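You operate a simulated robot arm through the tools that you are given. There is no shell and no other tool. Be economical: measure what you need, move in short steps, check, and stop when the job is done.

Carry out the task below with a simulated two-armed robot. There is one attempt and no reset: what you move stays moved.

## Task
Pick up the filter can with one hand, pass it to the other hand and put it on the supply wall shelf top. Set down upright: filter can.

The check looks at the end state, three seconds after you hand in, the way a careful person would. Anything else that was tipped, shoved, dropped, spilled or broken makes it a failure.

## Robot
Two 7-joint arms with two-finger parallel grippers on one trunk, on a base that drives. Base frame: it is fixed to the floor where the robot stands at the start and does not move with it; the origin is under the middle of the robot, x ahead of it, y to its left, z up. Units: mm, rad, N and s.
The left shoulder is at the start at [50, 165, 1130], the right one opposite. With the tool pointing down near the work surface each hand reaches from about 240 to 700 mm from the robot's upright axis, wherever it stands, measured 20 degrees to its own side. Places, roughly: supply wall shelf top [1800, -2300, 1200]. Payload 3.91 kg a hand.
The TCP of each hand is the grasp point between the finger pads, 30 mm short of the fingertips. In the tool frame z runs along the fingers and y along their closing line. Largest opening 110 mm; finger width 20, thickness 10; the body of the gripper, 48 by 112 mm, starts 55 mm behind the TCP.
Orientation is told as [roll, pitch, yaw] about the base's x, y, z axes, in that order, counted from this pose: with the fingers straight down and closing along the base's y, the tool's x points along the base's -x, its y along +y and its z along -z.

## Interface
- The arms move only by the tool servo_tool. It takes "left_deltas", "right_deltas" or both (then of equal length, played together; a hand with none holds still); each is a list of rows, each a list of 7 numbers: the turn, a rotation vector about the base's x, y, z in units of 90 degrees (1.0 is 90 degrees), then the shift along the base's x, y, z in units of 200 mm (1.0 is 200 mm), then the finger opening in mm, from 0 to 110. In form: [[wx, wy, wz, dx, dy, dz, claw], ...]. A call has 1 to 20 rows; each row is the pose to reach, as a shift and turn from the pose commanded when the call began. A call with a number of a shift or a turn outside -1 to 1 is refused whole. Rows are played at 5 a second. More than 50 mm and 0.15 rad between two rows, or a gripper value outside its range, and nothing of the call is played. Where a pose cannot be reached the arm comes as near as it can. A force on the tool above 40 N (or 10 N above the force at the start of the call, whichever is more), or a blocked arm, ends the call early, and 0.2 s more pass. The fingers move at their own pace (about 45 mm/s each) and stop on an object; they squeeze with about 20 N. The grip force told is the motor's: it shows also when the fingers shut on nothing. Time passes only in rows, and 0.2 s behind the last, so rows that repeat a pose let the fingers close. It gives the time, the measured TCP pose, the force on the tool (base axes), the opening and the grip force at its end, in the units of the frame above (readings bear some noise), with the torque about the TCP (base axes, N m) and any sound that the robot's microphone picked up, and new pictures: "views" is both (left out), scene, wrist or none (wrist: the cameras of the hands that moved).
- Cameras (640 x 400 px; columns grow to the right, rows downward): "scene" is now at [117.4, 16.2, 1309.1]; the picture's right is [0.18, -0.98, 0.00], its down [-0.49, -0.09, -0.87] and it looks along [0.85, 0.15, -0.50] (base axes); focal length 286 px, centre (320, 200). "left" rides on the left gripper at [73, -17, -103] in its tool frame; the picture's right is [0.23, 0.97, 0.00], its down [-0.76, 0.18, -0.62] and it looks along [-0.61, 0.14, 0.78] (tool axes); focal length 222 px, centre (320, 200). "right" rides on the right gripper at [72, 17, -103] in its tool frame; the picture's right is [-0.23, 0.97, 0.00], its down [-0.76, -0.18, -0.62] and it looks along [-0.61, -0.14, 0.78] (tool axes); focal length 222 px, centre (320, 200). There is no depth. A picture from a camera that has moved, and an enlarged one, comes with that camera's place and axes in the base frame and with its lens.
- raise_lower(by): slides the trunk up (or, below 0, down) by that many mm; the arms and the scene camera ride with it, the base frame stays. It gives what a move gives, with no picture.
- drive_base(legs): drives the robot by 1 to 6 legs, each [ahead, left, turn to the left] in mm, mm and rad, along the robot's own axes; the way and the turn of a leg run together, so that a leg with both is an arc; at most 1500 mm and 3.142 rad a leg. The arms and the cameras ride along, it lands a little off, and it stops where it bumps. It gives what a move gives, and a new picture of the scene camera.
- turn_head(pan, tilt): turns the head with the scene camera to pan (to the left, within 1.396 rad either way) and tilt (down, from -0.506 to 1.204), counted from straight ahead of the robot. It gives what a move gives, and a new picture of the scene camera.
- inspect(camera, box): a new picture of the part [left, top, right, bottom] of that camera's present view, enlarged. No time passes.
- close_job(): hands the job in; it is judged then, once.

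Go step by step. Nothing tells you exact positions but the pictures and the camera data: compare them with the known pose of the tool, close in by small moves and look again before you grip or let go. The budget is 120 turns and 260 pictures, counting those below and the enlarged ones. Unless the task says otherwise, let go and move clear before handing in, and close with one line.

The tools are called after ">>>" by a JSON object that holds its "fn" and its "kwargs". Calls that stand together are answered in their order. servo_tool: Moves the arms, as the interface text tells. Its arguments: {"type":"object","properties":{"left_deltas":{"type":"array"},"right_deltas":{"type":"array"},"views":{"type":"string","enum":["both","scene","wrist","none"]}},"required":[]} The other tools are called the same way: raise_lower (by) slides the trunk up or down; drive_base (legs) drives the base; turn_head (pan, tilt) turns the head that bears the scene camera; inspect (camera, box) takes an enlarged picture of a part of a camera's view; close_job () hands the job in.

At the start:

```text
time: 0.0
left_eef_pos: [386.6, 252.5, 1118.8]
left_orientation: [0.0, 0.0, 0.0]
left_contact_force: [0.1, -0.1, 0.3]
left_moment: [0.01, 0.02, 0.01]
left_width: 109.9
left_gripper_force: 0.1
right_eef_pos: [330.6, -121.9, 1088.9]
right_orientation: [0.001, -0.001, -0.001]
right_contact_force: [-0.1, 0.4, -0.1]
right_moment: [0.03, -0.01, -0.01]
right_width: 110.1
right_gripper_force: 0.0
trunk travel left (down, up): [-350.0, 153.0]
robot x, y, heading: [-1.1, 1.9, -0.003]
head pan, tilt: [0.178, 0.52]
```

scene: 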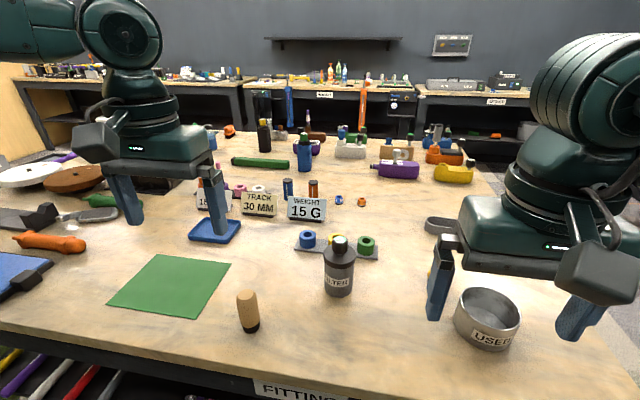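
right: 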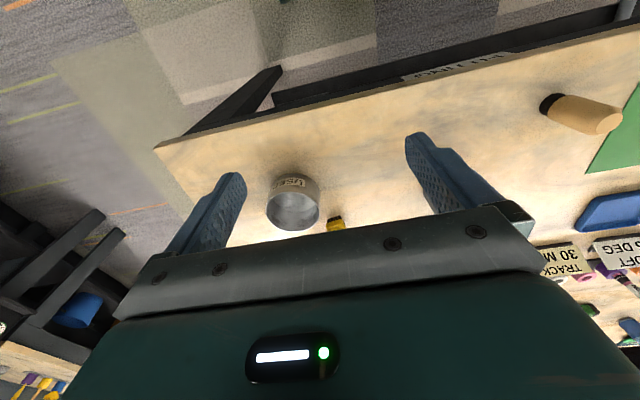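
left: 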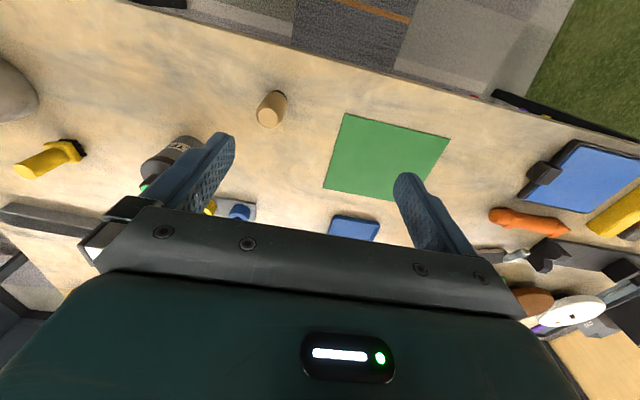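

I see the filter can at about [545, 52], roughly 120 mm tall and 60 mm wide. I'll look closely at it, and at the supply wall to the right.

>>> {"fn": "inspect", "kwargs": {"camera": "scene", "box": [240, 200, 440, 325]}}

>>> {"fn": "turn_head", "kwargs": {"pan": -0.9, "tilt": 0.1}}

```text
3.20 times, centred on (340, 262) of scene
camera zoom: at [117.4, 16.2, 1309.1], right [0.18, -0.98, 0.0], down [-0.49, -0.09, -0.87], along [0.85, 0.15, -0.5], focal length 914 px, centre (256, 0)
```

zoom: 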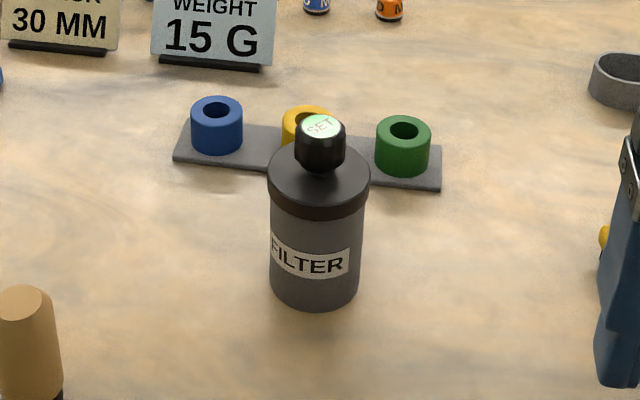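

```text
time: 1.3
left_eef_pos: [386.3, 252.7, 1119.9]
left_orientation: [-0.001, 0.0, 0.001]
left_contact_force: [-0.8, 0.9, -0.9]
left_moment: [-0.01, -0.01, -0.02]
left_width: 110.0
left_gripper_force: 0.1
right_eef_pos: [329.8, -122.9, 1088.9]
right_orientation: [0.001, -0.001, 0.0]
right_contact_force: [0.4, -0.7, 0.3]
right_moment: [0.0, 0.0, 0.0]
right_width: 109.7
right_gripper_force: 0.0
trunk travel left (down, up): [-350.0, 153.0]
robot x, y, heading: [0.7, -0.3, 0.002]
head pan, tilt: [-0.901, 0.099]
camera scene: at [85.5, -71.9, 1348.1], right [-0.78, -0.62, 0.0], down [-0.06, 0.08, -0.99], along [0.62, -0.78, -0.1], focal length 286 px, centre (320, 200)
```

scene: 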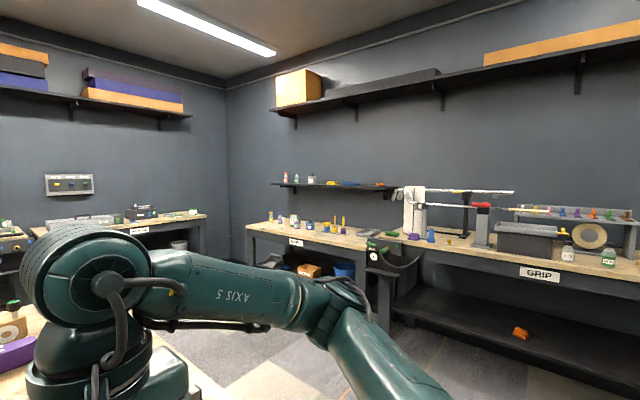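

The shelf with small items at columns 272–400 fits the given place. I'll zoom in on it.

>>> {"fn": "inspect", "kwargs": {"camera": "scene", "box": [256, 160, 416, 260]}}

```text
4.00 times, centred on (336, 210) of scene
camera zoom: at [85.5, -71.9, 1348.1], right [-0.78, -0.62, 0.0], down [-0.06, 0.08, -0.99], along [0.62, -0.78, -0.1], focal length 1143 px, centre (256, 160)
```

zoom: 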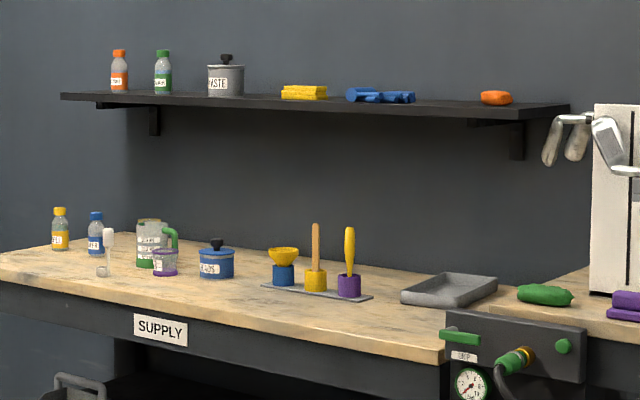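

The shelf is clear, with a wide gap between its blue and orange items. My plan is a left-hand top-down grip on the can's lid rim, then the right hand takes the lower body with its fingers horizontal. First I'll hover the left hand over the can.

>>> {"fn": "turn_head", "kwargs": {"pan": 0.0, "tilt": 0.6}}

>>> {"fn": "servo_tool", "kwargs": {"left_deltas": [[0, 0, 0, 0.12, -0.16, -0.05, 110], [0, 0, 0, 0.24, -0.33, -0.1, 110], [0, 0, 0, 0.36, -0.5, -0.15, 110], [0, 0, 0, 0.48, -0.66, -0.2, 110], [0, 0, 0, 0.6, -0.83, -0.25, 110], [0, 0, 0, 0.72, -0.995, -0.28, 110], [0, 0, 0, 0.72, -0.995, -0.28, 110]]}}

```text
time: 2.5
left_eef_pos: [386.7, 252.2, 1118.8]
left_orientation: [0.0, -0.002, 0.001]
left_contact_force: [-0.6, -0.4, 0.0]
left_moment: [0.03, 0.04, 0.02]
left_width: 110.2
left_gripper_force: 0.0
right_eef_pos: [330.8, -121.9, 1088.6]
right_orientation: [0.002, -0.001, -0.001]
right_contact_force: [0.0, 0.0, 0.4]
right_moment: [0.01, -0.01, -0.03]
right_width: 109.8
right_gripper_force: 0.1
trunk travel left (down, up): [-350.0, 153.0]
robot x, y, heading: [0.1, 0.9, 0.003]
head pan, tilt: [0.0, 0.6]
camera scene: at [116.7, 0.1, 1302.0], right [0.0, -1.0, 0.0], down [-0.56, 0.0, -0.83], along [0.83, 0.0, -0.56], focal length 286 px, centre (320, 200)
```

scene: 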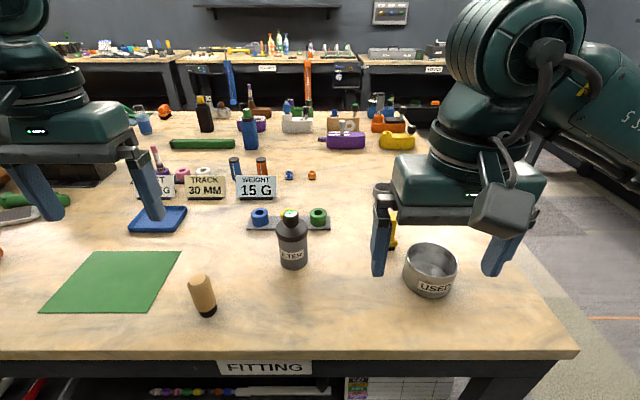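

```text
time: 4.1
left_eef_pos: [472.7, 138.9, 1058.0]
left_orientation: [0.0, -0.002, 0.002]
left_contact_force: [0.3, 0.0, 0.0]
left_moment: [-0.03, -0.03, 0.02]
left_width: 110.1
left_gripper_force: 0.0
left hand out of reach, approached as far as the arm can: row 4, 5, 6, 7
right_eef_pos: [330.7, -121.2, 1089.3]
right_orientation: [0.001, 0.001, 0.001]
right_contact_force: [-0.1, -0.6, 0.2]
right_moment: [-0.01, -0.01, -0.01]
right_width: 109.9
right_gripper_force: 0.0
trunk travel left (down, up): [-350.0, 153.0]
robot x, y, heading: [6.7, -1.2, -0.002]
head pan, tilt: [0.0, 0.6]
camera scene: at [116.7, 0.2, 1302.0], right [0.0, -1.0, 0.0], down [-0.56, 0.0, -0.83], along [0.83, 0.0, -0.56], focal length 286 px, centre (320, 200)
camera left: at [400.9, 121.8, 1162.5], right [-0.23, 0.97, 0.0], down [0.76, 0.18, 0.62], along [0.61, 0.14, -0.78], focal length 222 px, centre (320, 200)
```

scene: 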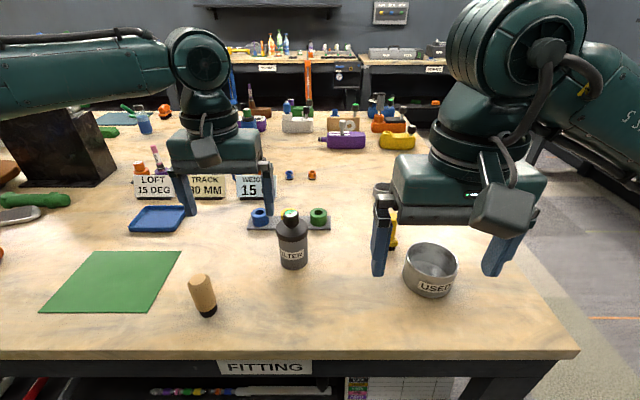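
left: 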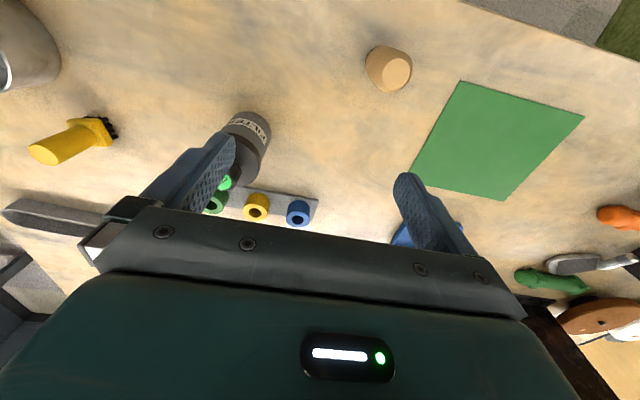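

The left arm hit its reach limit because its wrist is high relative to the shoulder. I'll raise the trunk, which puts the hand lower relative to the shoulder, then continue.

>>> {"fn": "raise_lower", "kwargs": {"by": 140}}

```text
time: 5.8
left_eef_pos: [473.8, 138.6, 1199.2]
left_orientation: [0.001, -0.003, 0.002]
left_contact_force: [0.1, -0.8, -0.2]
left_moment: [0.01, -0.04, -0.01]
left_width: 109.8
left_gripper_force: 0.1
right_eef_pos: [330.5, -123.0, 1228.9]
right_orientation: [0.004, -0.001, -0.001]
right_contact_force: [0.1, -0.1, -0.8]
right_moment: [-0.04, -0.03, -0.04]
right_width: 109.9
right_gripper_force: 0.0
trunk travel left (down, up): [-490.0, 13.0]
robot x, y, heading: [2.7, -2.5, -0.0]
head pan, tilt: [0.0, 0.6]
```

Next I'll descend 140 mm in place and see which commanded pose the arm references.

>>> {"fn": "servo_tool", "kwargs": {"left_deltas": [[0, 0, 0, 0, 0, -0.2, 110], [0, 0, 0, 0, 0, -0.4, 110], [0, 0, 0, 0, 0, -0.6, 110], [0, 0, 0, 0, 0, -0.7, 110], [0, 0, 0, 0, 0, -0.7, 110]], "views": "none"}}

```text
time: 7.0
left_eef_pos: [462.5, 155.3, 1068.0]
left_orientation: [-0.002, -0.004, 0.001]
left_contact_force: [0.6, 0.2, 0.0]
left_moment: [0.03, 0.01, -0.01]
left_width: 110.1
left_gripper_force: 0.0
left hand out of reach, approached as far as the arm can: row 2, 3, 4, 5
right_eef_pos: [330.7, -122.5, 1229.3]
right_orientation: [0.001, 0.001, 0.0]
right_contact_force: [0.9, -0.6, 0.1]
right_moment: [-0.01, 0.0, 0.0]
right_width: 109.8
right_gripper_force: 0.0
trunk travel left (down, up): [-490.0, 13.0]
robot x, y, heading: [0.7, -1.8, -0.002]
head pan, tilt: [0.0, 0.6]
```

The left arm can't cross inward this far, so I'll shift the base 200 mm to the right. That puts the can on the left hand's own side.

>>> {"fn": "drive_base", "kwargs": {"legs": [[0, -200, 0]]}}

```text
time: 8.6
left_eef_pos: [462.5, -46.5, 1068.4]
left_orientation: [-0.001, -0.002, -0.003]
left_contact_force: [-0.3, -0.7, 0.5]
left_moment: [0.01, -0.02, -0.01]
left_width: 109.9
left_gripper_force: 0.1
right_eef_pos: [329.6, -323.9, 1228.3]
right_orientation: [0.002, 0.001, -0.003]
right_contact_force: [-0.5, -0.5, -0.8]
right_moment: [0.03, -0.02, 0.02]
right_width: 110.0
right_gripper_force: 0.0
trunk travel left (down, up): [-490.0, 13.0]
robot x, y, heading: [-1.3, -202.0, -0.003]
head pan, tilt: [0.0, 0.6]
camera scene: at [116.4, -200.3, 1442.0], right [0.0, -1.0, 0.0], down [-0.56, 0.0, -0.83], along [0.83, 0.0, -0.56], focal length 286 px, centre (320, 200)
```

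scene: 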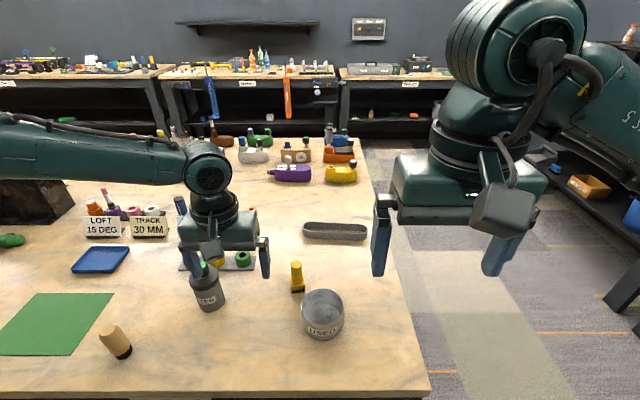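

The base is in place. I'll move the left hand over the can at about [530, 53].

>>> {"fn": "servo_tool", "kwargs": {"left_deltas": [[0, 0, 0, 0.0, 0.2, 0, 110], [0, 0, 0, 0.1, 0.4, 0, 110], [0, 0, 0, 0.25, 0.5, 0, 110], [0, 0, 0, 0.34, 0.5, 0, 110], [0, 0, 0, 0.34, 0.5, 0, 110]]}}

```text
time: 9.8
left_eef_pos: [528.8, 55.3, 1069.2]
left_orientation: [-0.002, -0.002, -0.001]
left_contact_force: [0.4, 0.0, -0.1]
left_moment: [-0.02, 0.0, -0.02]
left_width: 110.0
left_gripper_force: 0.0
right_eef_pos: [329.7, -322.6, 1229.3]
right_orientation: [0.001, -0.001, -0.004]
right_contact_force: [0.8, 0.0, 0.3]
right_moment: [0.01, 0.01, -0.01]
right_width: 109.8
right_gripper_force: 0.0
trunk travel left (down, up): [-490.0, 13.0]
robot x, y, heading: [1.6, -199.2, 0.002]
head pan, tilt: [0.0, 0.6]
camera scene: at [116.2, -199.4, 1442.0], right [0.0, -1.0, 0.0], down [-0.56, 0.0, -0.83], along [0.83, 0.0, -0.56], focal length 286 px, centre (320, 200)
camera left: at [456.3, 40.3, 1172.1], right [-0.23, 0.97, 0.0], down [0.76, 0.18, 0.62], along [0.61, 0.14, -0.78], focal length 222 px, centre (320, 200)
```

scene: 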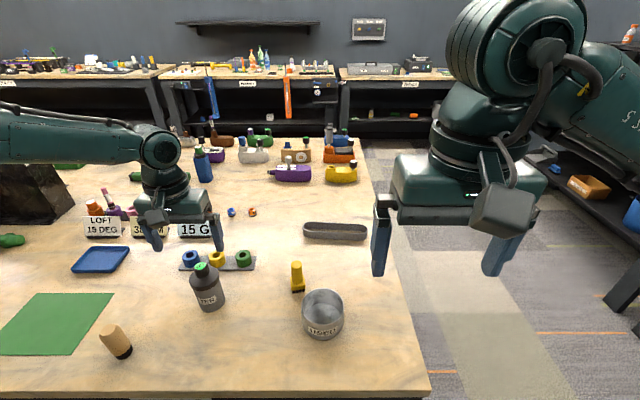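
left: 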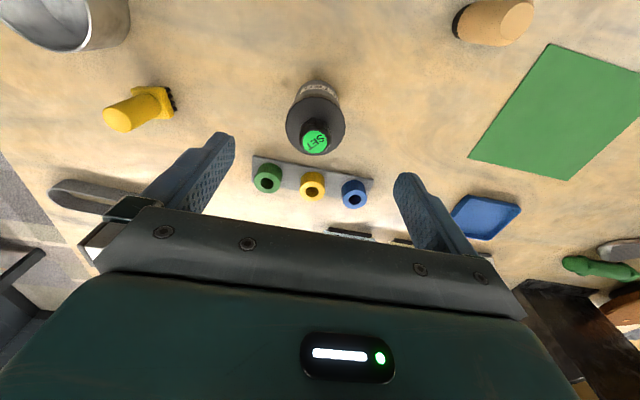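

From the wrist view the can axis is at about [531, 53], nearly under the TCP. I'll descend to z ≈ 990 first, with the palm still above the cap, and check.

>>> {"fn": "servo_tool", "kwargs": {"left_deltas": [[0, 0, 0, 0.01, -0.01, -0.2, 110], [0, 0, 0, 0.01, -0.01, -0.4, 110], [0, 0, 0, 0.01, -0.01, -0.4, 110]]}}

```text
time: 10.6
left_eef_pos: [516.0, 62.1, 1002.0]
left_orientation: [-0.002, -0.002, -0.004]
left_contact_force: [0.1, -0.4, 0.5]
left_moment: [-0.01, -0.05, -0.03]
left_width: 109.8
left_gripper_force: 0.1
left hand out of reach, approached as far as the arm can: row 2, 3
right_eef_pos: [329.6, -323.7, 1227.7]
right_orientation: [0.003, -0.001, -0.005]
right_contact_force: [-0.8, 0.0, 0.3]
right_moment: [0.01, 0.02, -0.01]
right_width: 110.3
right_gripper_force: 0.2
trunk travel left (down, up): [-490.0, 13.0]
robot x, y, heading: [0.1, -197.7, -0.001]
head pan, tilt: [0.0, 0.6]
camera scene: at [116.7, -199.8, 1441.9], right [0.0, -1.0, 0.0], down [-0.57, 0.0, -0.82], along [0.82, 0.0, -0.57], focal length 286 px, centre (320, 200)
camera left: at [442.9, 46.7, 1104.7], right [-0.23, 0.97, 0.0], down [0.76, 0.18, 0.62], along [0.61, 0.14, -0.78], focal length 222 px, centre (320, 200)
```

scene: 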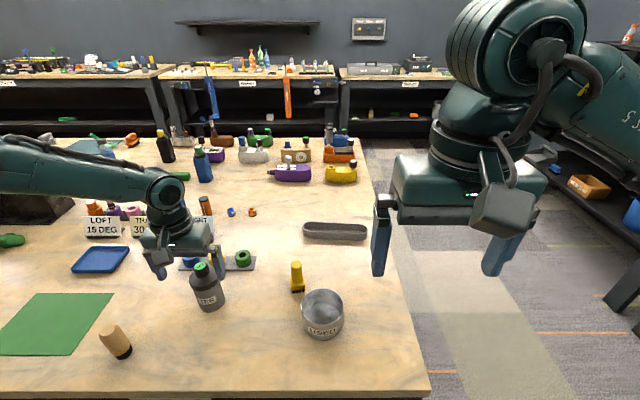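
left: 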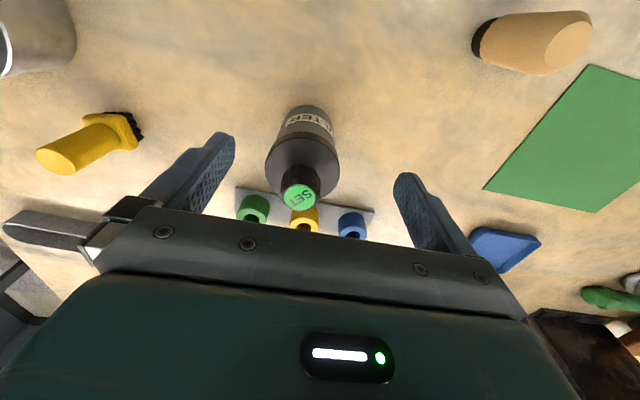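

Low reach now binds with the trunk raised, so I'll lift the hand back over the can and use the trunk itself for a straight vertical descent.

>>> {"fn": "servo_tool", "kwargs": {"left_deltas": [[0, 0, 0, 0, 0, 0.2, 110], [0, 0, 0, 0.03, -0.02, 0.34, 110], [0, 0, 0, 0.075, -0.045, 0.34, 110], [0, 0, 0, 0.075, -0.045, 0.34, 110]], "views": "none"}}

>>> {"fn": "raise_lower", "kwargs": {"by": -60}}

>>> {"fn": "inspect", "kwargs": {"camera": "left", "box": [0, 0, 640, 400]}}

>>> {"fn": "inspect", "kwargs": {"camera": "scene", "box": [120, 150, 320, 275]}}

```text
time: 11.6
left_eef_pos: [531.3, 53.2, 1070.2]
left_orientation: [-0.003, -0.003, 0.0]
left_contact_force: [-0.6, -0.5, 0.5]
left_moment: [0.01, -0.02, -0.01]
left_width: 109.9
left_gripper_force: 0.0
right_eef_pos: [329.0, -321.6, 1228.1]
right_orientation: [0.002, 0.0, -0.002]
right_contact_force: [0.2, 0.1, -0.3]
right_moment: [0.0, -0.02, 0.02]
right_width: 109.7
right_gripper_force: 0.0
trunk travel left (down, up): [-490.0, 13.0]
robot x, y, heading: [2.1, -199.4, -0.002]
head pan, tilt: [0.0, 0.6]
```

```text
time: 12.6
left_eef_pos: [530.2, 52.5, 1011.9]
left_orientation: [-0.001, 0.0, 0.0]
left_contact_force: [-0.2, 0.6, -0.2]
left_moment: [-0.01, -0.02, -0.01]
left_width: 110.1
left_gripper_force: 0.0
right_eef_pos: [330.0, -323.0, 1170.0]
right_orientation: [0.0, -0.001, -0.003]
right_contact_force: [0.5, -0.4, 0.3]
right_moment: [0.01, -0.01, 0.01]
right_width: 110.1
right_gripper_force: 0.0
trunk travel left (down, up): [-430.0, 73.0]
robot x, y, heading: [-1.3, -201.4, -0.006]
head pan, tilt: [0.0, 0.6]
```

```text
1.00 times, centred on (320, 200) of left
camera zoom: at [458.0, 37.3, 1113.8], right [-0.23, 0.97, 0.0], down [0.76, 0.18, 0.62], along [0.61, 0.14, -0.78], focal length 222 px, centre (320, 200)
```

zoom: 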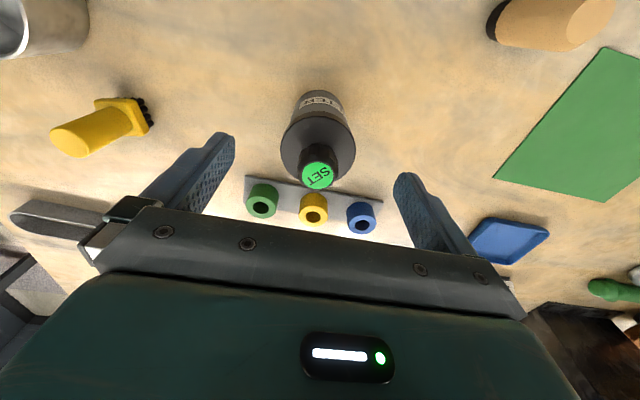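

```text
3.20 times, centred on (220, 212) of scene
camera zoom: at [116.2, -199.6, 1382.0], right [0.0, -1.0, 0.0], down [-0.56, 0.0, -0.83], along [0.83, 0.0, -0.56], focal length 914 px, centre (640, 160)
```

zoom: 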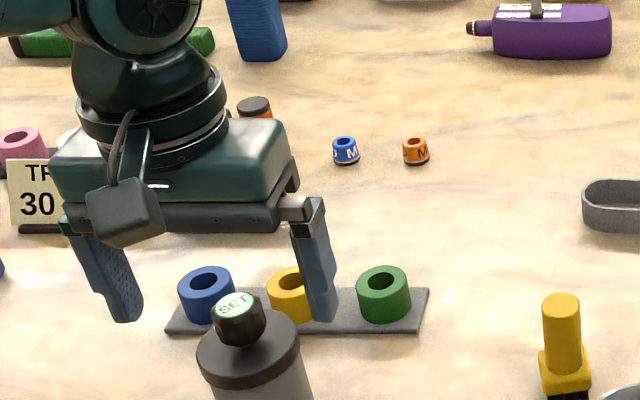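

The fingers straddle the cap well, with only 2 mm of correction in y. I'll lower the trunk so the pads are level with the lid rim.

>>> {"fn": "servo_tool", "kwargs": {"left_deltas": [[0, 0, 0, 0.005, -0.01, 0, 110]], "views": "none"}}

>>> {"fn": "raise_lower", "kwargs": {"by": -56}}

>>> {"fn": "inspect", "kwargs": {"camera": "left", "box": [160, 80, 480, 280]}}

>>> {"fn": "inspect", "kwargs": {"camera": "scene", "box": [120, 150, 320, 275]}}

```text
time: 13.0
left_eef_pos: [532.6, 51.3, 1010.0]
left_orientation: [-0.001, -0.002, -0.001]
left_contact_force: [-0.3, -0.2, 0.6]
left_moment: [-0.04, 0.03, -0.02]
left_width: 110.0
left_gripper_force: 0.1
right_eef_pos: [329.4, -324.0, 1168.5]
right_orientation: [0.001, 0.0, -0.004]
right_contact_force: [0.1, 1.2, -0.1]
right_moment: [-0.01, 0.03, -0.02]
right_width: 109.8
right_gripper_force: 0.0
trunk travel left (down, up): [-430.0, 73.0]
robot x, y, heading: [1.5, -198.8, 0.006]
head pan, tilt: [0.0, 0.6]
```

```text
time: 14.0
left_eef_pos: [532.3, 50.1, 953.7]
left_orientation: [-0.003, -0.001, -0.001]
left_contact_force: [0.0, -0.4, 0.5]
left_moment: [-0.02, 0.0, -0.03]
left_width: 109.9
left_gripper_force: 0.1
right_eef_pos: [329.4, -321.9, 1113.1]
right_orientation: [0.003, -0.001, -0.004]
right_contact_force: [-0.2, 0.6, 1.0]
right_moment: [-0.02, 0.0, -0.02]
right_width: 109.8
right_gripper_force: 0.1
trunk travel left (down, up): [-374.0, 129.0]
robot x, y, heading: [-3.8, -199.0, -0.003]
head pan, tilt: [0.0, 0.6]
```

```text
2.00 times, centred on (320, 180) of left
camera zoom: at [459.1, 34.9, 1057.6], right [-0.23, 0.97, 0.0], down [0.76, 0.18, 0.62], along [0.61, 0.14, -0.78], focal length 444 px, centre (320, 240)
```

zoom: 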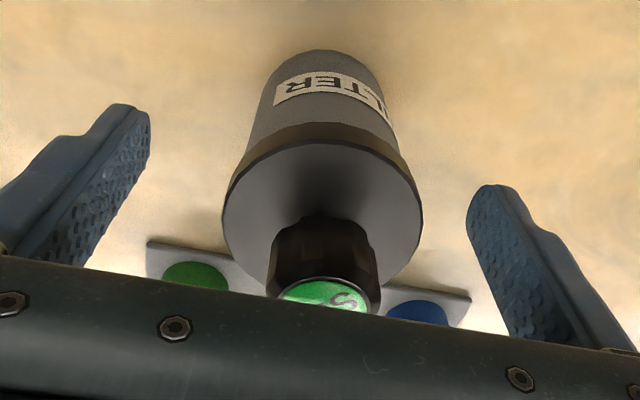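

```text
3.20 times, centred on (220, 212) of scene
camera zoom: at [116.2, -199.6, 1326.0], right [0.0, -1.0, 0.0], down [-0.56, 0.0, -0.83], along [0.83, 0.0, -0.56], focal length 914 px, centre (640, 160)
```

zoom: 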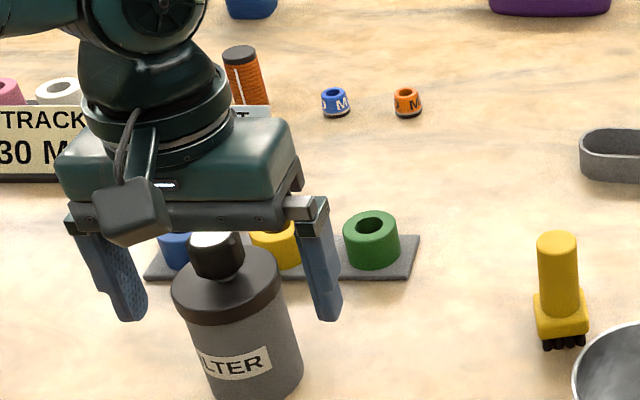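

The pads straddle the lid rim. I'll close now.

>>> {"fn": "servo_tool", "kwargs": {"left_deltas": [[0, 0, 0, 0, 0, 0, 40], [0, 0, 0, 0, 0, 0, 40], [0, 0, 0, 0, 0, 0, 40], [0, 0, 0, 0, 0, 0, 40], [0, 0, 0, 0, 0, 0, 40], [0, 0, 0, 0, 0, 0, 40]]}}

```text
time: 15.4
left_eef_pos: [531.9, 51.4, 953.9]
left_orientation: [-0.002, -0.003, -0.001]
left_contact_force: [0.3, 0.5, 0.1]
left_moment: [-0.01, -0.04, 0.03]
left_width: 59.9
left_gripper_force: 20.1
right_eef_pos: [330.4, -323.1, 1113.3]
right_orientation: [0.002, 0.001, -0.004]
right_contact_force: [0.1, -0.4, -0.2]
right_moment: [0.01, 0.03, 0.0]
right_width: 109.9
right_gripper_force: 0.1
trunk travel left (down, up): [-374.0, 129.0]
robot x, y, heading: [2.4, -200.2, -0.003]
head pan, tilt: [0.0, 0.6]
camera scene: at [116.4, -199.6, 1326.0], right [0.0, -1.0, 0.0], down [-0.56, 0.0, -0.83], along [0.83, 0.0, -0.56], focal length 286 px, centre (320, 200)
camera left: at [459.3, 35.1, 1057.5], right [-0.23, 0.97, 0.0], down [0.76, 0.18, 0.62], along [0.61, 0.14, -0.78], focal length 222 px, centre (320, 200)
```

scene: 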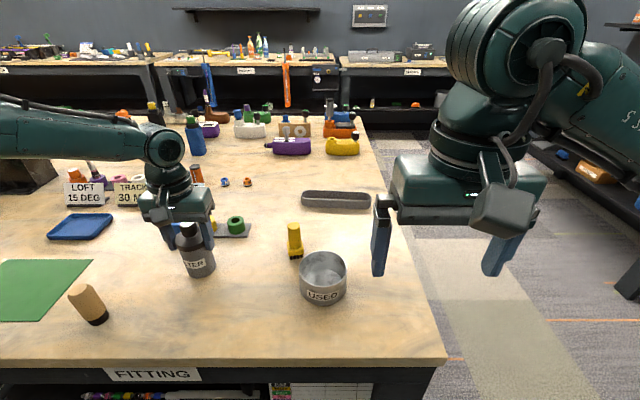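
left: 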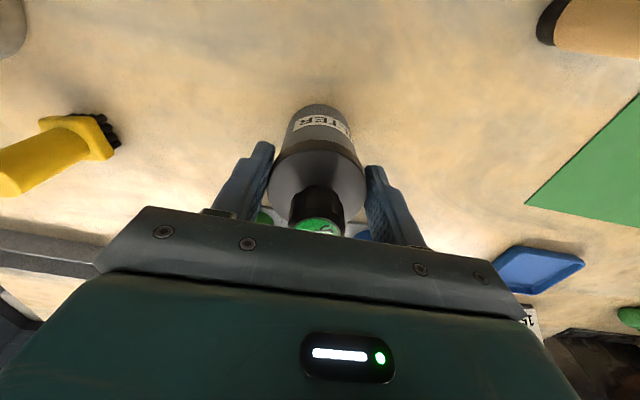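

It's gripped at 60 mm with 20 N. I'll lift with the trunk.

>>> {"fn": "raise_lower", "kwargs": {"by": 125}}

>>> {"fn": "inspect", "kwargs": {"camera": "scene", "box": [120, 170, 320, 295]}}

```text
time: 16.9
left_eef_pos: [532.8, 50.9, 1079.5]
left_orientation: [-0.003, -0.002, -0.001]
left_contact_force: [-0.4, 0.7, -2.0]
left_moment: [-0.01, 0.03, -0.03]
left_width: 59.9
left_gripper_force: 20.4
right_eef_pos: [330.1, -322.1, 1237.6]
right_orientation: [0.003, 0.001, -0.003]
right_contact_force: [-0.1, -1.2, -0.2]
right_moment: [0.04, 0.01, 0.03]
right_width: 109.7
right_gripper_force: 0.1
trunk travel left (down, up): [-499.0, 4.0]
robot x, y, heading: [-0.7, -199.3, 0.001]
head pan, tilt: [0.0, 0.6]
```

```text
3.20 times, centred on (220, 232) of scene
camera zoom: at [116.7, -199.5, 1450.9], right [0.0, -1.0, 0.0], down [-0.57, 0.0, -0.82], along [0.82, 0.0, -0.57], focal length 914 px, centre (640, 96)
```

zoom: 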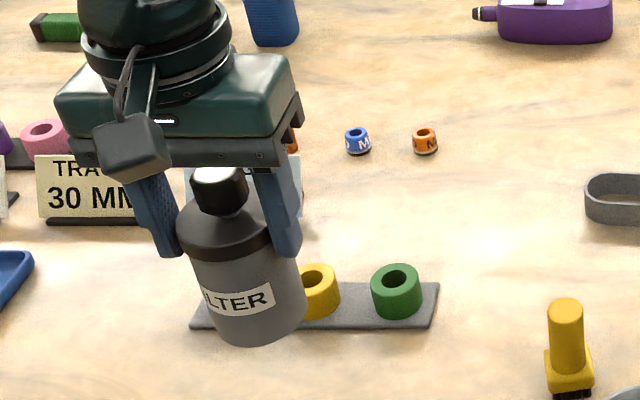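

The lift was clean. Now I'll bring the can a bit closer with the left hand, while the right hand turns to point forward-left with the fingers 30° below horizontal.

>>> {"fn": "servo_tool", "kwargs": {"left_deltas": [[0, 0, 0, -0.0365, -0.03, 0, 40], [0, 0, 0, -0.073, -0.06, 0, 40], [0, 0, 0, -0.11, -0.09, 0, 40], [0, 0, 0, -0.146, -0.12, 0, 40], [0, 0, 0, -0.18, -0.15, 0, 40], [0, 0, 0, -0.22, -0.18, 0, 40], [0, 0, 0, -0.255, -0.21, 0, 40], [0, 0, 0, -0.29, -0.24, 0, 40], [0, 0, 0, -0.33, -0.27, 0, 40], [0, 0, 0, -0.365, -0.3, 0, 40], [0, 0, 0, -0.365, -0.3, 0, 40]], "right_deltas": [[0.026, -0.063, 0.045, 0, 0.03, -0.06, 110], [0.052, -0.126, 0.09, 0, 0.06, -0.12, 110], [0.078, -0.189, 0.136, 0, 0.09, -0.18, 110], [0.104, -0.252, 0.181, 0, 0.12, -0.24, 110], [0.13, -0.315, 0.226, 0, 0.15, -0.3, 110], [0.157, -0.379, 0.271, 0, 0.18, -0.36, 110], [0.183, -0.442, 0.316, 0, 0.21, -0.42, 110], [0.209, -0.505, 0.362, 0, 0.24, -0.48, 110], [0.235, -0.568, 0.407, 0, 0.27, -0.54, 110], [0.261, -0.631, 0.452, 0, 0.3, -0.6, 110], [0.261, -0.631, 0.452, 0, 0.3, -0.6, 110]]}}

```text
time: 19.3
left_eef_pos: [459.5, -9.4, 1080.4]
left_orientation: [-0.001, -0.001, 0.0]
left_contact_force: [0.3, -0.1, -1.2]
left_moment: [0.0, 0.01, -0.03]
left_width: 60.2
left_gripper_force: 19.6
right_eef_pos: [369.7, -249.9, 1102.6]
right_orientation: [0.006, -1.048, 0.782]
right_contact_force: [-0.4, -0.1, 0.7]
right_moment: [-0.01, 0.02, 0.02]
right_width: 110.0
right_gripper_force: 0.0
right hand out of reach, approached as far as the arm can: row 6, 7, 8, 9, 10, 11
trunk travel left (down, up): [-499.0, 4.0]
robot x, y, heading: [0.7, -199.5, -0.007]
head pan, tilt: [0.0, 0.6]
camera scene: at [116.8, -199.2, 1450.9], right [0.0, -1.0, 0.0], down [-0.57, 0.0, -0.82], along [0.82, 0.0, -0.57], focal length 286 px, centre (320, 200)
camera right: at [270.6, -327.8, 1092.4], right [-0.61, 0.77, 0.2], down [0.01, -0.24, 0.97], along [0.79, 0.59, 0.14], focal length 222 px, centre (320, 200)
camera left: at [386.9, -24.7, 1183.1], right [-0.23, 0.97, 0.0], down [0.76, 0.18, 0.62], along [0.61, 0.14, -0.78], focal length 222 px, centre (320, 200)
```

scene: 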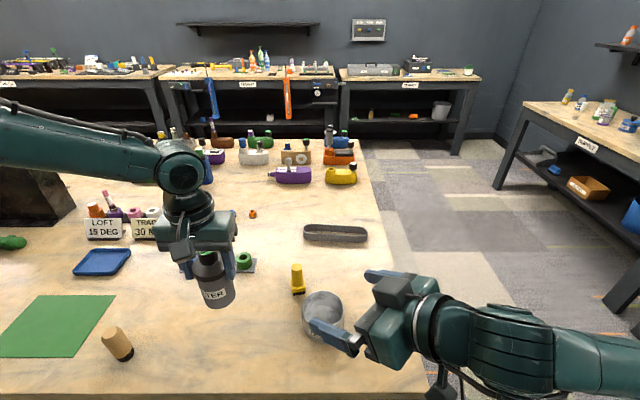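
right: 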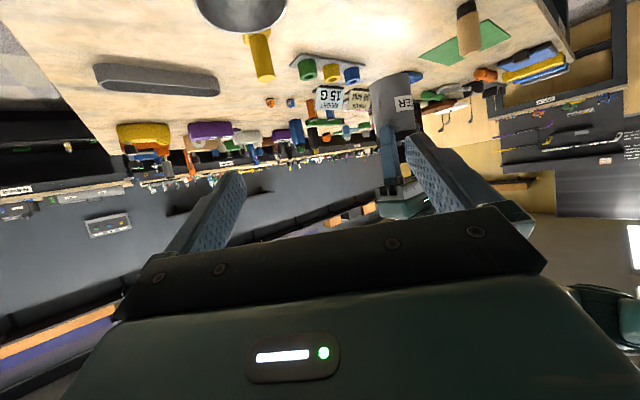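
left: 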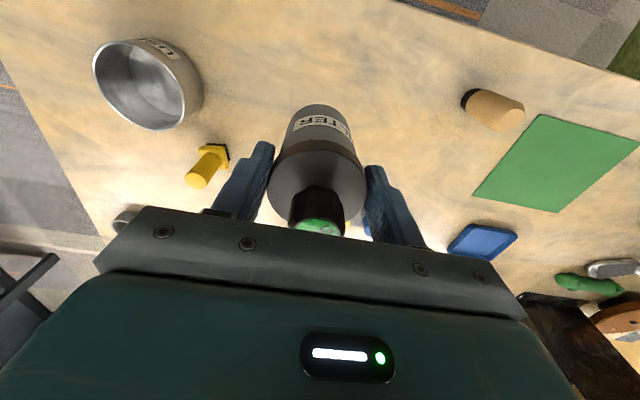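

The right hand is oriented as planned. Next it goes to the pre-grasp point, 120 mm short of the can at the can's lower body height.

>>> {"fn": "servo_tool", "kwargs": {"right_deltas": [[0, 0, 0, 0, 0.1, -0.14, 110], [0, 0, 0, 0, 0.2, -0.3, 110], [0, 0, 0, 0, 0.4, -0.4, 110], [0, 0, 0, 0.01, 0.6, -0.4, 110], [0, 0, 0, 0.025, 0.78, -0.4, 110], [0, 0, 0, 0.025, 0.78, -0.4, 110]]}}

```text
time: 20.7
left_eef_pos: [458.4, -9.2, 1080.6]
left_orientation: [-0.003, -0.004, -0.002]
left_contact_force: [-1.0, 0.9, -1.2]
left_moment: [0.02, -0.02, 0.01]
left_width: 60.1
left_gripper_force: 20.2
right_eef_pos: [398.4, -170.8, 1044.4]
right_orientation: [0.054, -1.059, 0.758]
right_contact_force: [0.6, -1.0, -0.1]
right_moment: [-0.05, 0.03, 0.01]
right_width: 109.9
right_gripper_force: 0.0
right hand out of reach, approached as far as the arm can: row 3, 4, 5, 6
trunk travel left (down, up): [-499.0, 4.0]
robot x, y, heading: [-0.5, -201.6, 0.007]
head pan, tilt: [0.0, 0.6]
camera scene: at [115.5, -200.1, 1451.0], right [0.0, -1.0, 0.0], down [-0.56, 0.0, -0.83], along [0.83, 0.0, -0.56], focal length 286 px, centre (320, 200)
camera right: at [301.3, -249.8, 1033.5], right [-0.62, 0.75, 0.22], down [0.03, -0.26, 0.96], along [0.78, 0.6, 0.14], focal length 222 px, centre (320, 200)
```

scene: 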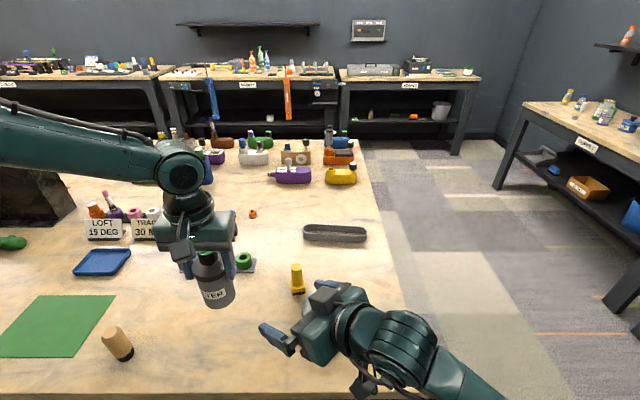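
right: 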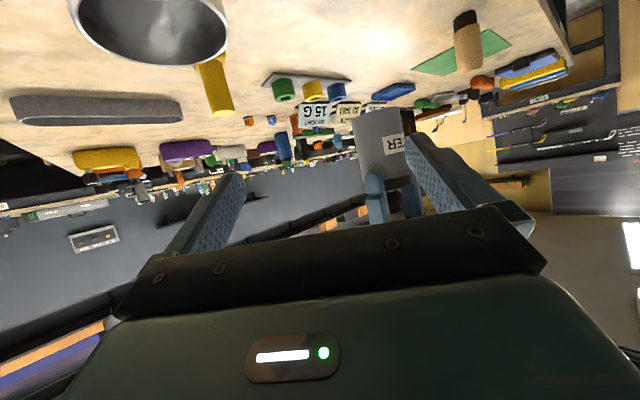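

The right arm is too folded up here, so I'll move the handover point forward with both hands.

>>> {"fn": "servo_tool", "kwargs": {"left_deltas": [[0, 0, 0, 0.12, 0.01, 0, 40], [0, 0, 0, 0.24, 0.03, 0, 40], [0, 0, 0, 0.36, 0.05, 0, 40], [0, 0, 0, 0.36, 0.05, 0, 40], [0, 0, 0, 0.36, 0.05, 0, 40], [0, 0, 0, 0.36, 0.05, 0, 40]], "right_deltas": [[0, 0, 0, 0.15, 0, 0, 110], [0, 0, 0, 0.25, 0.1, 0, 110], [0, 0, 0, 0.26, 0.25, -0.05, 110], [0, 0, 0, 0.26, 0.35, -0.1, 110], [0, 0, 0, 0.26, 0.45, -0.12, 110], [0, 0, 0, 0.26, 0.45, -0.12, 110]]}}

```text
time: 22.1
left_eef_pos: [523.1, 8.7, 1084.3]
left_orientation: [-0.003, -0.003, -0.003]
left_contact_force: [0.3, -0.1, -1.8]
left_moment: [0.0, -0.03, -0.03]
left_width: 60.3
left_gripper_force: 19.5
left hand out of reach, approached as far as the arm can: row 3, 4, 5, 6
right_eef_pos: [462.4, -136.4, 1011.9]
right_orientation: [0.009, -1.05, 0.777]
right_contact_force: [0.9, 0.2, 1.0]
right_moment: [-0.04, 0.01, -0.01]
right_width: 110.1
right_gripper_force: 0.1
right hand out of reach, approached as far as the arm can: row 3, 4, 5, 6
trunk travel left (down, up): [-499.0, 4.0]
robot x, y, heading: [-2.0, -204.7, 0.001]
head pan, tilt: [0.0, 0.6]
camera scene: at [116.4, -198.7, 1451.0], right [0.0, -1.0, 0.0], down [-0.56, 0.0, -0.83], along [0.83, 0.0, -0.56], focal length 286 px, centre (320, 200)
camera right: at [363.9, -213.7, 1001.1], right [-0.61, 0.77, 0.2], down [0.02, -0.24, 0.97], along [0.79, 0.59, 0.14], focal length 222 px, centre (320, 200)
camera left: at [450.5, -6.7, 1187.2], right [-0.23, 0.97, 0.0], down [0.76, 0.18, 0.62], along [0.61, 0.14, -0.78], focal length 222 px, centre (320, 200)
```

scene: 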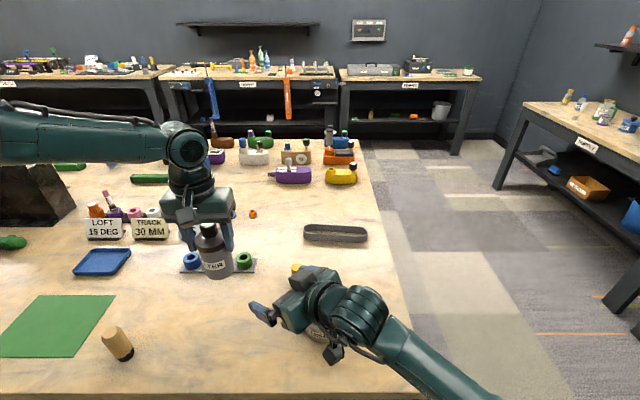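
right: 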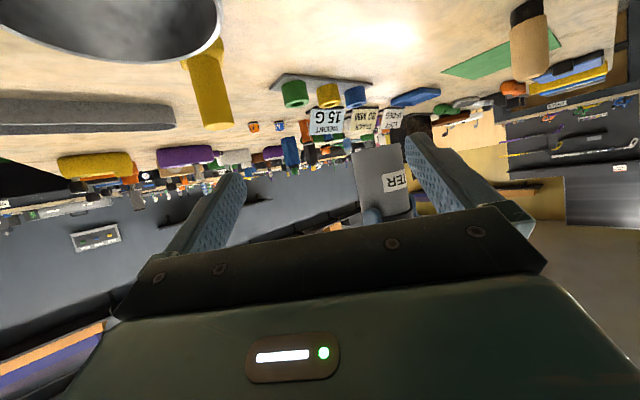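
left: 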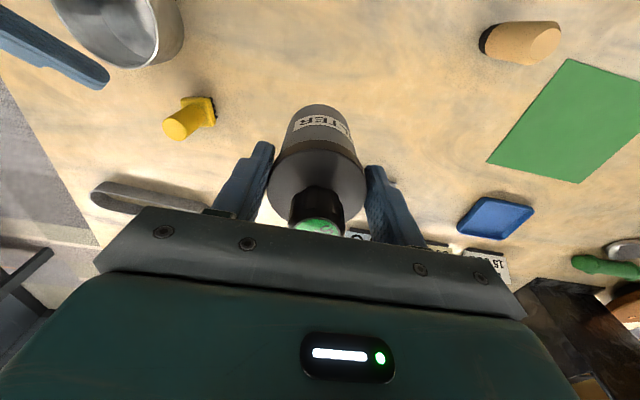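

The right arm is limited inward, so I'll have it point nearly straight left (yaw ~80°). The left hand turns about its axis by +60°, so its fingers stay out of the way.

>>> {"fn": "servo_tool", "kwargs": {"left_deltas": [[0, 0, 0.083, 0, 0, 0, 40], [0, 0, 0.167, 0, 0, 0, 40], [0, 0, 0.25, 0, 0, 0, 40], [0, 0, 0.333, 0, 0, 0, 40], [0, 0, 0.417, 0, 0, 0, 40], [0, 0, 0.5, 0, 0, 0, 40], [0, 0, 0.583, 0, 0, 0, 40], [0, 0, 0.667, 0, 0, 0, 40], [0, 0, 0.667, 0, 0, 0, 40]], "right_deltas": [[0, 0, 0.05, 0.04, 0, 0.01, 110], [0, 0, 0.1, 0.08, 0, 0.02, 110], [0, 0, 0.15, 0.12, 0, 0.03, 110], [0, 0, 0.2, 0.16, 0, 0.04, 110], [0, 0, 0.25, 0.2, 0, 0.05, 110], [0, 0, 0.3, 0.24, 0, 0.06, 110], [0, 0, 0.35, 0.27, 0.02, 0.065, 110], [0, 0, 0.39, 0.29, 0.05, 0.065, 110], [0, 0, 0.39, 0.29, 0.05, 0.065, 110]]}}

```text
time: 24.1
left_eef_pos: [522.7, 7.5, 1084.4]
left_orientation: [-0.003, -0.002, 1.048]
left_contact_force: [-0.2, -0.6, -0.3]
left_moment: [0.01, 0.01, -0.01]
left_width: 60.3
left_gripper_force: 20.3
right_eef_pos: [520.6, -127.8, 1023.4]
right_orientation: [0.009, -1.049, 1.39]
right_contact_force: [-0.5, -0.2, 0.7]
right_moment: [0.06, 0.01, 0.05]
right_width: 109.7
right_gripper_force: 0.0
trunk travel left (down, up): [-499.0, 4.0]
robot x, y, heading: [-0.5, -199.8, 0.003]
head pan, tilt: [0.0, 0.6]
camera scene: at [116.8, -200.7, 1451.0], right [0.0, -1.0, 0.0], down [-0.57, 0.0, -0.82], along [0.82, 0.0, -0.57], focal length 286 px, centre (320, 200)
camera right: at [484.3, -249.1, 1012.8], right [-0.94, 0.28, 0.2], down [0.15, -0.19, 0.97], along [0.31, 0.94, 0.14], focal length 222 px, centre (320, 200)
camera left: at [501.1, -62.6, 1187.2], right [-0.96, 0.29, 0.0], down [0.22, 0.75, 0.62], along [0.18, 0.6, -0.78], focal length 222 px, centre (320, 200)
```

scene: 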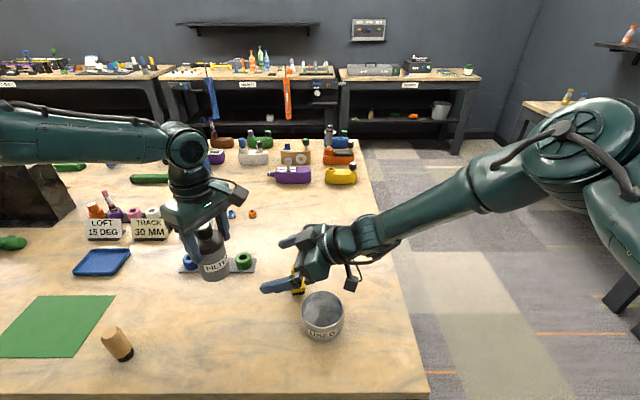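
right: 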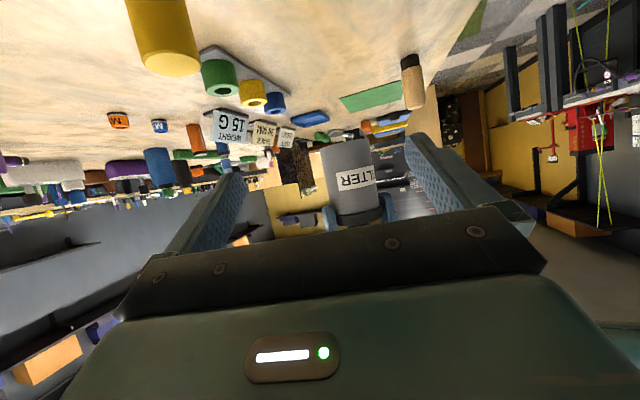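
left: 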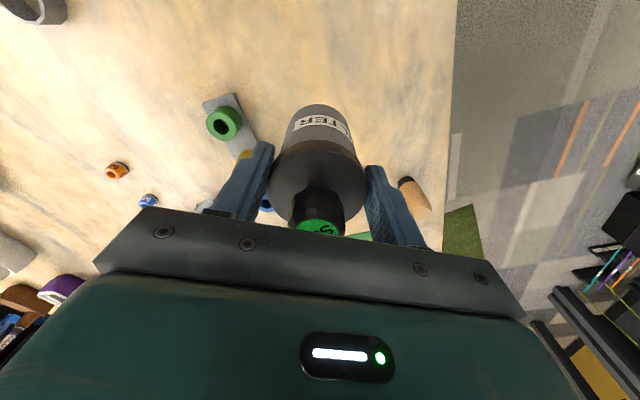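

The grasp line is close. I'll align to the approach line, then move in halfway and look.

>>> {"fn": "servo_tool", "kwargs": {"right_deltas": [[0, 0, 0, -0.12, 0, 0.01, 110], [0, 0, 0, -0.09, 0.17, 0.01, 110], [0, 0, 0, -0.06, 0.34, 0.01, 110], [0, 0, 0, -0.06, 0.34, 0.01, 110]]}}

```text
time: 25.1
left_eef_pos: [521.5, 9.0, 1085.0]
left_orientation: [-0.003, -0.003, 1.05]
left_contact_force: [-0.3, -0.1, -0.7]
left_moment: [-0.01, 0.0, 0.02]
left_width: 60.3
left_gripper_force: 20.3
right_eef_pos: [506.9, -61.7, 1023.0]
right_orientation: [0.009, -1.047, 1.39]
right_contact_force: [-0.1, 0.0, 0.4]
right_moment: [0.02, 0.02, -0.02]
right_width: 109.9
right_gripper_force: 0.0
trunk travel left (down, up): [-499.0, 4.0]
robot x, y, heading: [0.5, -198.0, -0.0]
head pan, tilt: [0.0, 0.6]
camera scene: at [116.6, -199.9, 1451.0], right [0.0, -1.0, 0.0], down [-0.57, 0.0, -0.82], along [0.82, 0.0, -0.57], focal length 286 px, centre (320, 200)
camera right: at [471.1, -181.5, 1012.5], right [-0.94, 0.28, 0.2], down [0.15, -0.19, 0.97], along [0.31, 0.94, 0.13], focal length 222 px, centre (320, 200)
```

scene: 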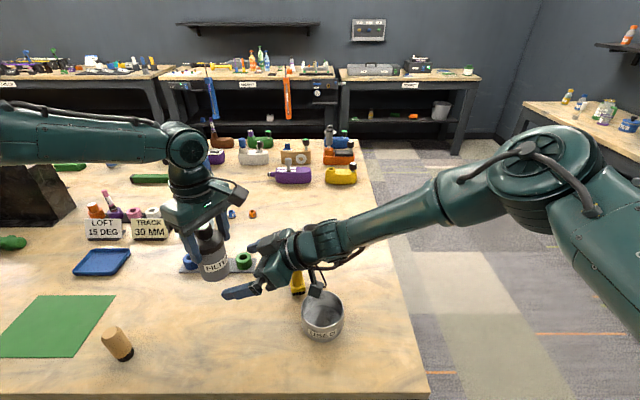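
right: 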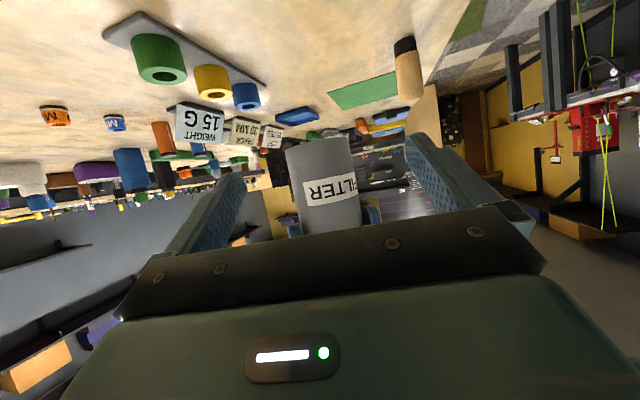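

Alignment is good: the can bottom is at about 989 and my grip height will be ~35 mm above it. I'll complete the approach.

>>> {"fn": "servo_tool", "kwargs": {"right_deltas": [[0, 0, 0, 0.03, 0.16, 0.01, 110], [0, 0, 0, 0.06, 0.31, 0.01, 110], [0, 0, 0, 0.06, 0.31, 0.01, 110]]}}

>>> {"fn": "inspect", "kwargs": {"camera": "scene", "box": [140, 170, 340, 295]}}

```text
time: 25.9
left_eef_pos: [523.2, 8.1, 1084.3]
left_orientation: [-0.002, -0.003, 1.048]
left_contact_force: [-0.2, 0.2, -2.0]
left_moment: [-0.02, 0.05, 0.01]
left_width: 60.2
left_gripper_force: 20.0
right_eef_pos: [519.4, 2.7, 1026.5]
right_orientation: [0.009, -1.047, 1.389]
right_contact_force: [0.3, 0.0, -0.1]
right_moment: [-0.01, -0.04, 0.02]
right_width: 109.7
right_gripper_force: 0.2
trunk travel left (down, up): [-499.0, 4.0]
robot x, y, heading: [-1.4, -200.4, -0.002]
head pan, tilt: [0.0, 0.6]
camera scene: at [116.6, -200.0, 1451.0], right [0.0, -1.0, 0.0], down [-0.57, 0.0, -0.82], along [0.82, 0.0, -0.57], focal length 286 px, centre (320, 200)
camera right: at [483.1, -119.1, 1015.7], right [-0.94, 0.28, 0.2], down [0.15, -0.19, 0.97], along [0.31, 0.94, 0.13], focal length 222 px, centre (320, 200)
```

scene: 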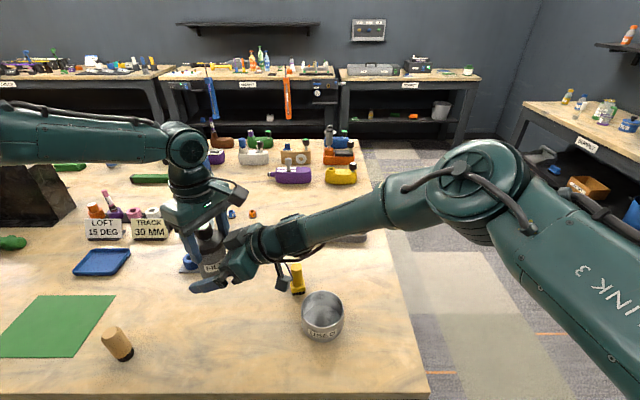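
right: 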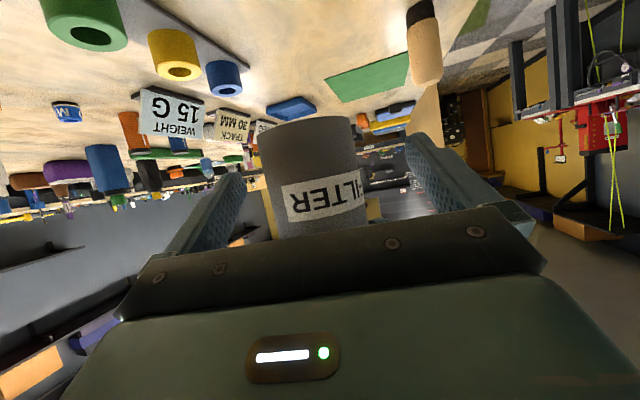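

```text
3.20 times, centred on (240, 232) of scene
camera zoom: at [116.6, -200.0, 1451.0], right [0.0, -1.0, 0.0], down [-0.57, 0.0, -0.82], along [0.82, 0.0, -0.57], focal length 914 px, centre (576, 96)
```

zoom: 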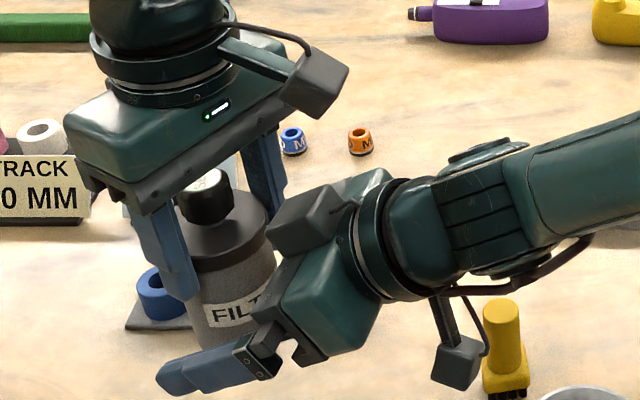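

Straddled without contact. I'll close the right gripper.

>>> {"fn": "servo_tool", "kwargs": {"right_deltas": [[0, 0, 0, 0, 0, 0, 35], [0, 0, 0, 0, 0, 0, 35], [0, 0, 0, 0, 0, 0, 35], [0, 0, 0, 0, 0, 0, 35], [0, 0, 0, 0, 0, 0, 35], [0, 0, 0, 0, 0, 0, 35]], "views": "wrist"}}

>>> {"fn": "inspect", "kwargs": {"camera": "scene", "box": [140, 170, 340, 295]}}

```text
time: 27.3
left_eef_pos: [522.5, 7.9, 1083.3]
left_orientation: [0.002, 0.0, 1.048]
left_contact_force: [-22.2, 2.2, 6.6]
left_moment: [-0.12, 0.57, 0.19]
left_width: 60.3
left_gripper_force: 19.6
right_eef_pos: [521.7, 1.0, 1024.9]
right_orientation: [0.004, -1.046, 1.388]
right_contact_force: [20.1, -1.4, -6.0]
right_moment: [0.11, 0.65, -0.37]
right_width: 57.0
right_gripper_force: 19.7
trunk travel left (down, up): [-499.0, 4.0]
robot x, y, heading: [-0.4, -198.9, -0.001]
head pan, tilt: [0.0, 0.6]
camera right: at [484.7, -120.5, 1015.8], right [-0.94, 0.29, 0.2], down [0.15, -0.19, 0.97], along [0.32, 0.94, 0.13], focal length 222 px, centre (320, 200)
```

right: 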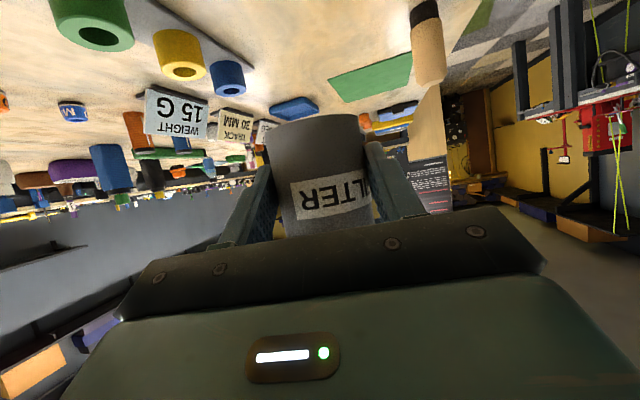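

```text
3.20 times, centred on (240, 232) of scene
camera zoom: at [116.6, -199.5, 1451.0], right [0.0, -1.0, 0.0], down [-0.57, 0.0, -0.83], along [0.82, 0.0, -0.57], focal length 914 px, centre (576, 96)
```

zoom: 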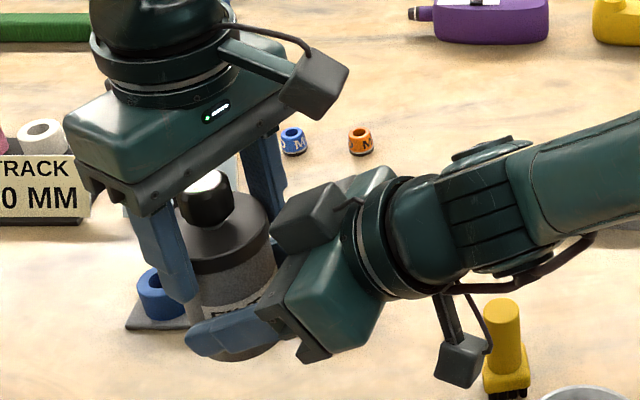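

Both hands hold it. There is a side load of about 20 N from a small offset, so I'll shift the right hand 3 mm to relieve it before the left lets go.

>>> {"fn": "servo_tool", "kwargs": {"right_deltas": [[0, 0, 0, 0.01, 0, 0, 35], [0, 0, 0, 0.015, 0, 0, 35]], "views": "none"}}

```text
time: 27.9
left_eef_pos: [523.3, 11.7, 1083.7]
left_orientation: [0.0, -0.008, 1.049]
left_contact_force: [-14.8, 7.4, 3.8]
left_moment: [0.31, 0.53, 0.24]
left_width: 60.4
left_gripper_force: 20.0
right_eef_pos: [522.9, 2.2, 1026.4]
right_orientation: [0.005, -1.046, 1.391]
right_contact_force: [15.1, -7.1, -4.0]
right_moment: [0.11, 0.32, -0.36]
right_width: 56.7
right_gripper_force: 19.8
trunk travel left (down, up): [-499.0, 4.0]
robot x, y, heading: [-0.9, -200.6, 0.003]
head pan, tilt: [0.0, 0.6]
```

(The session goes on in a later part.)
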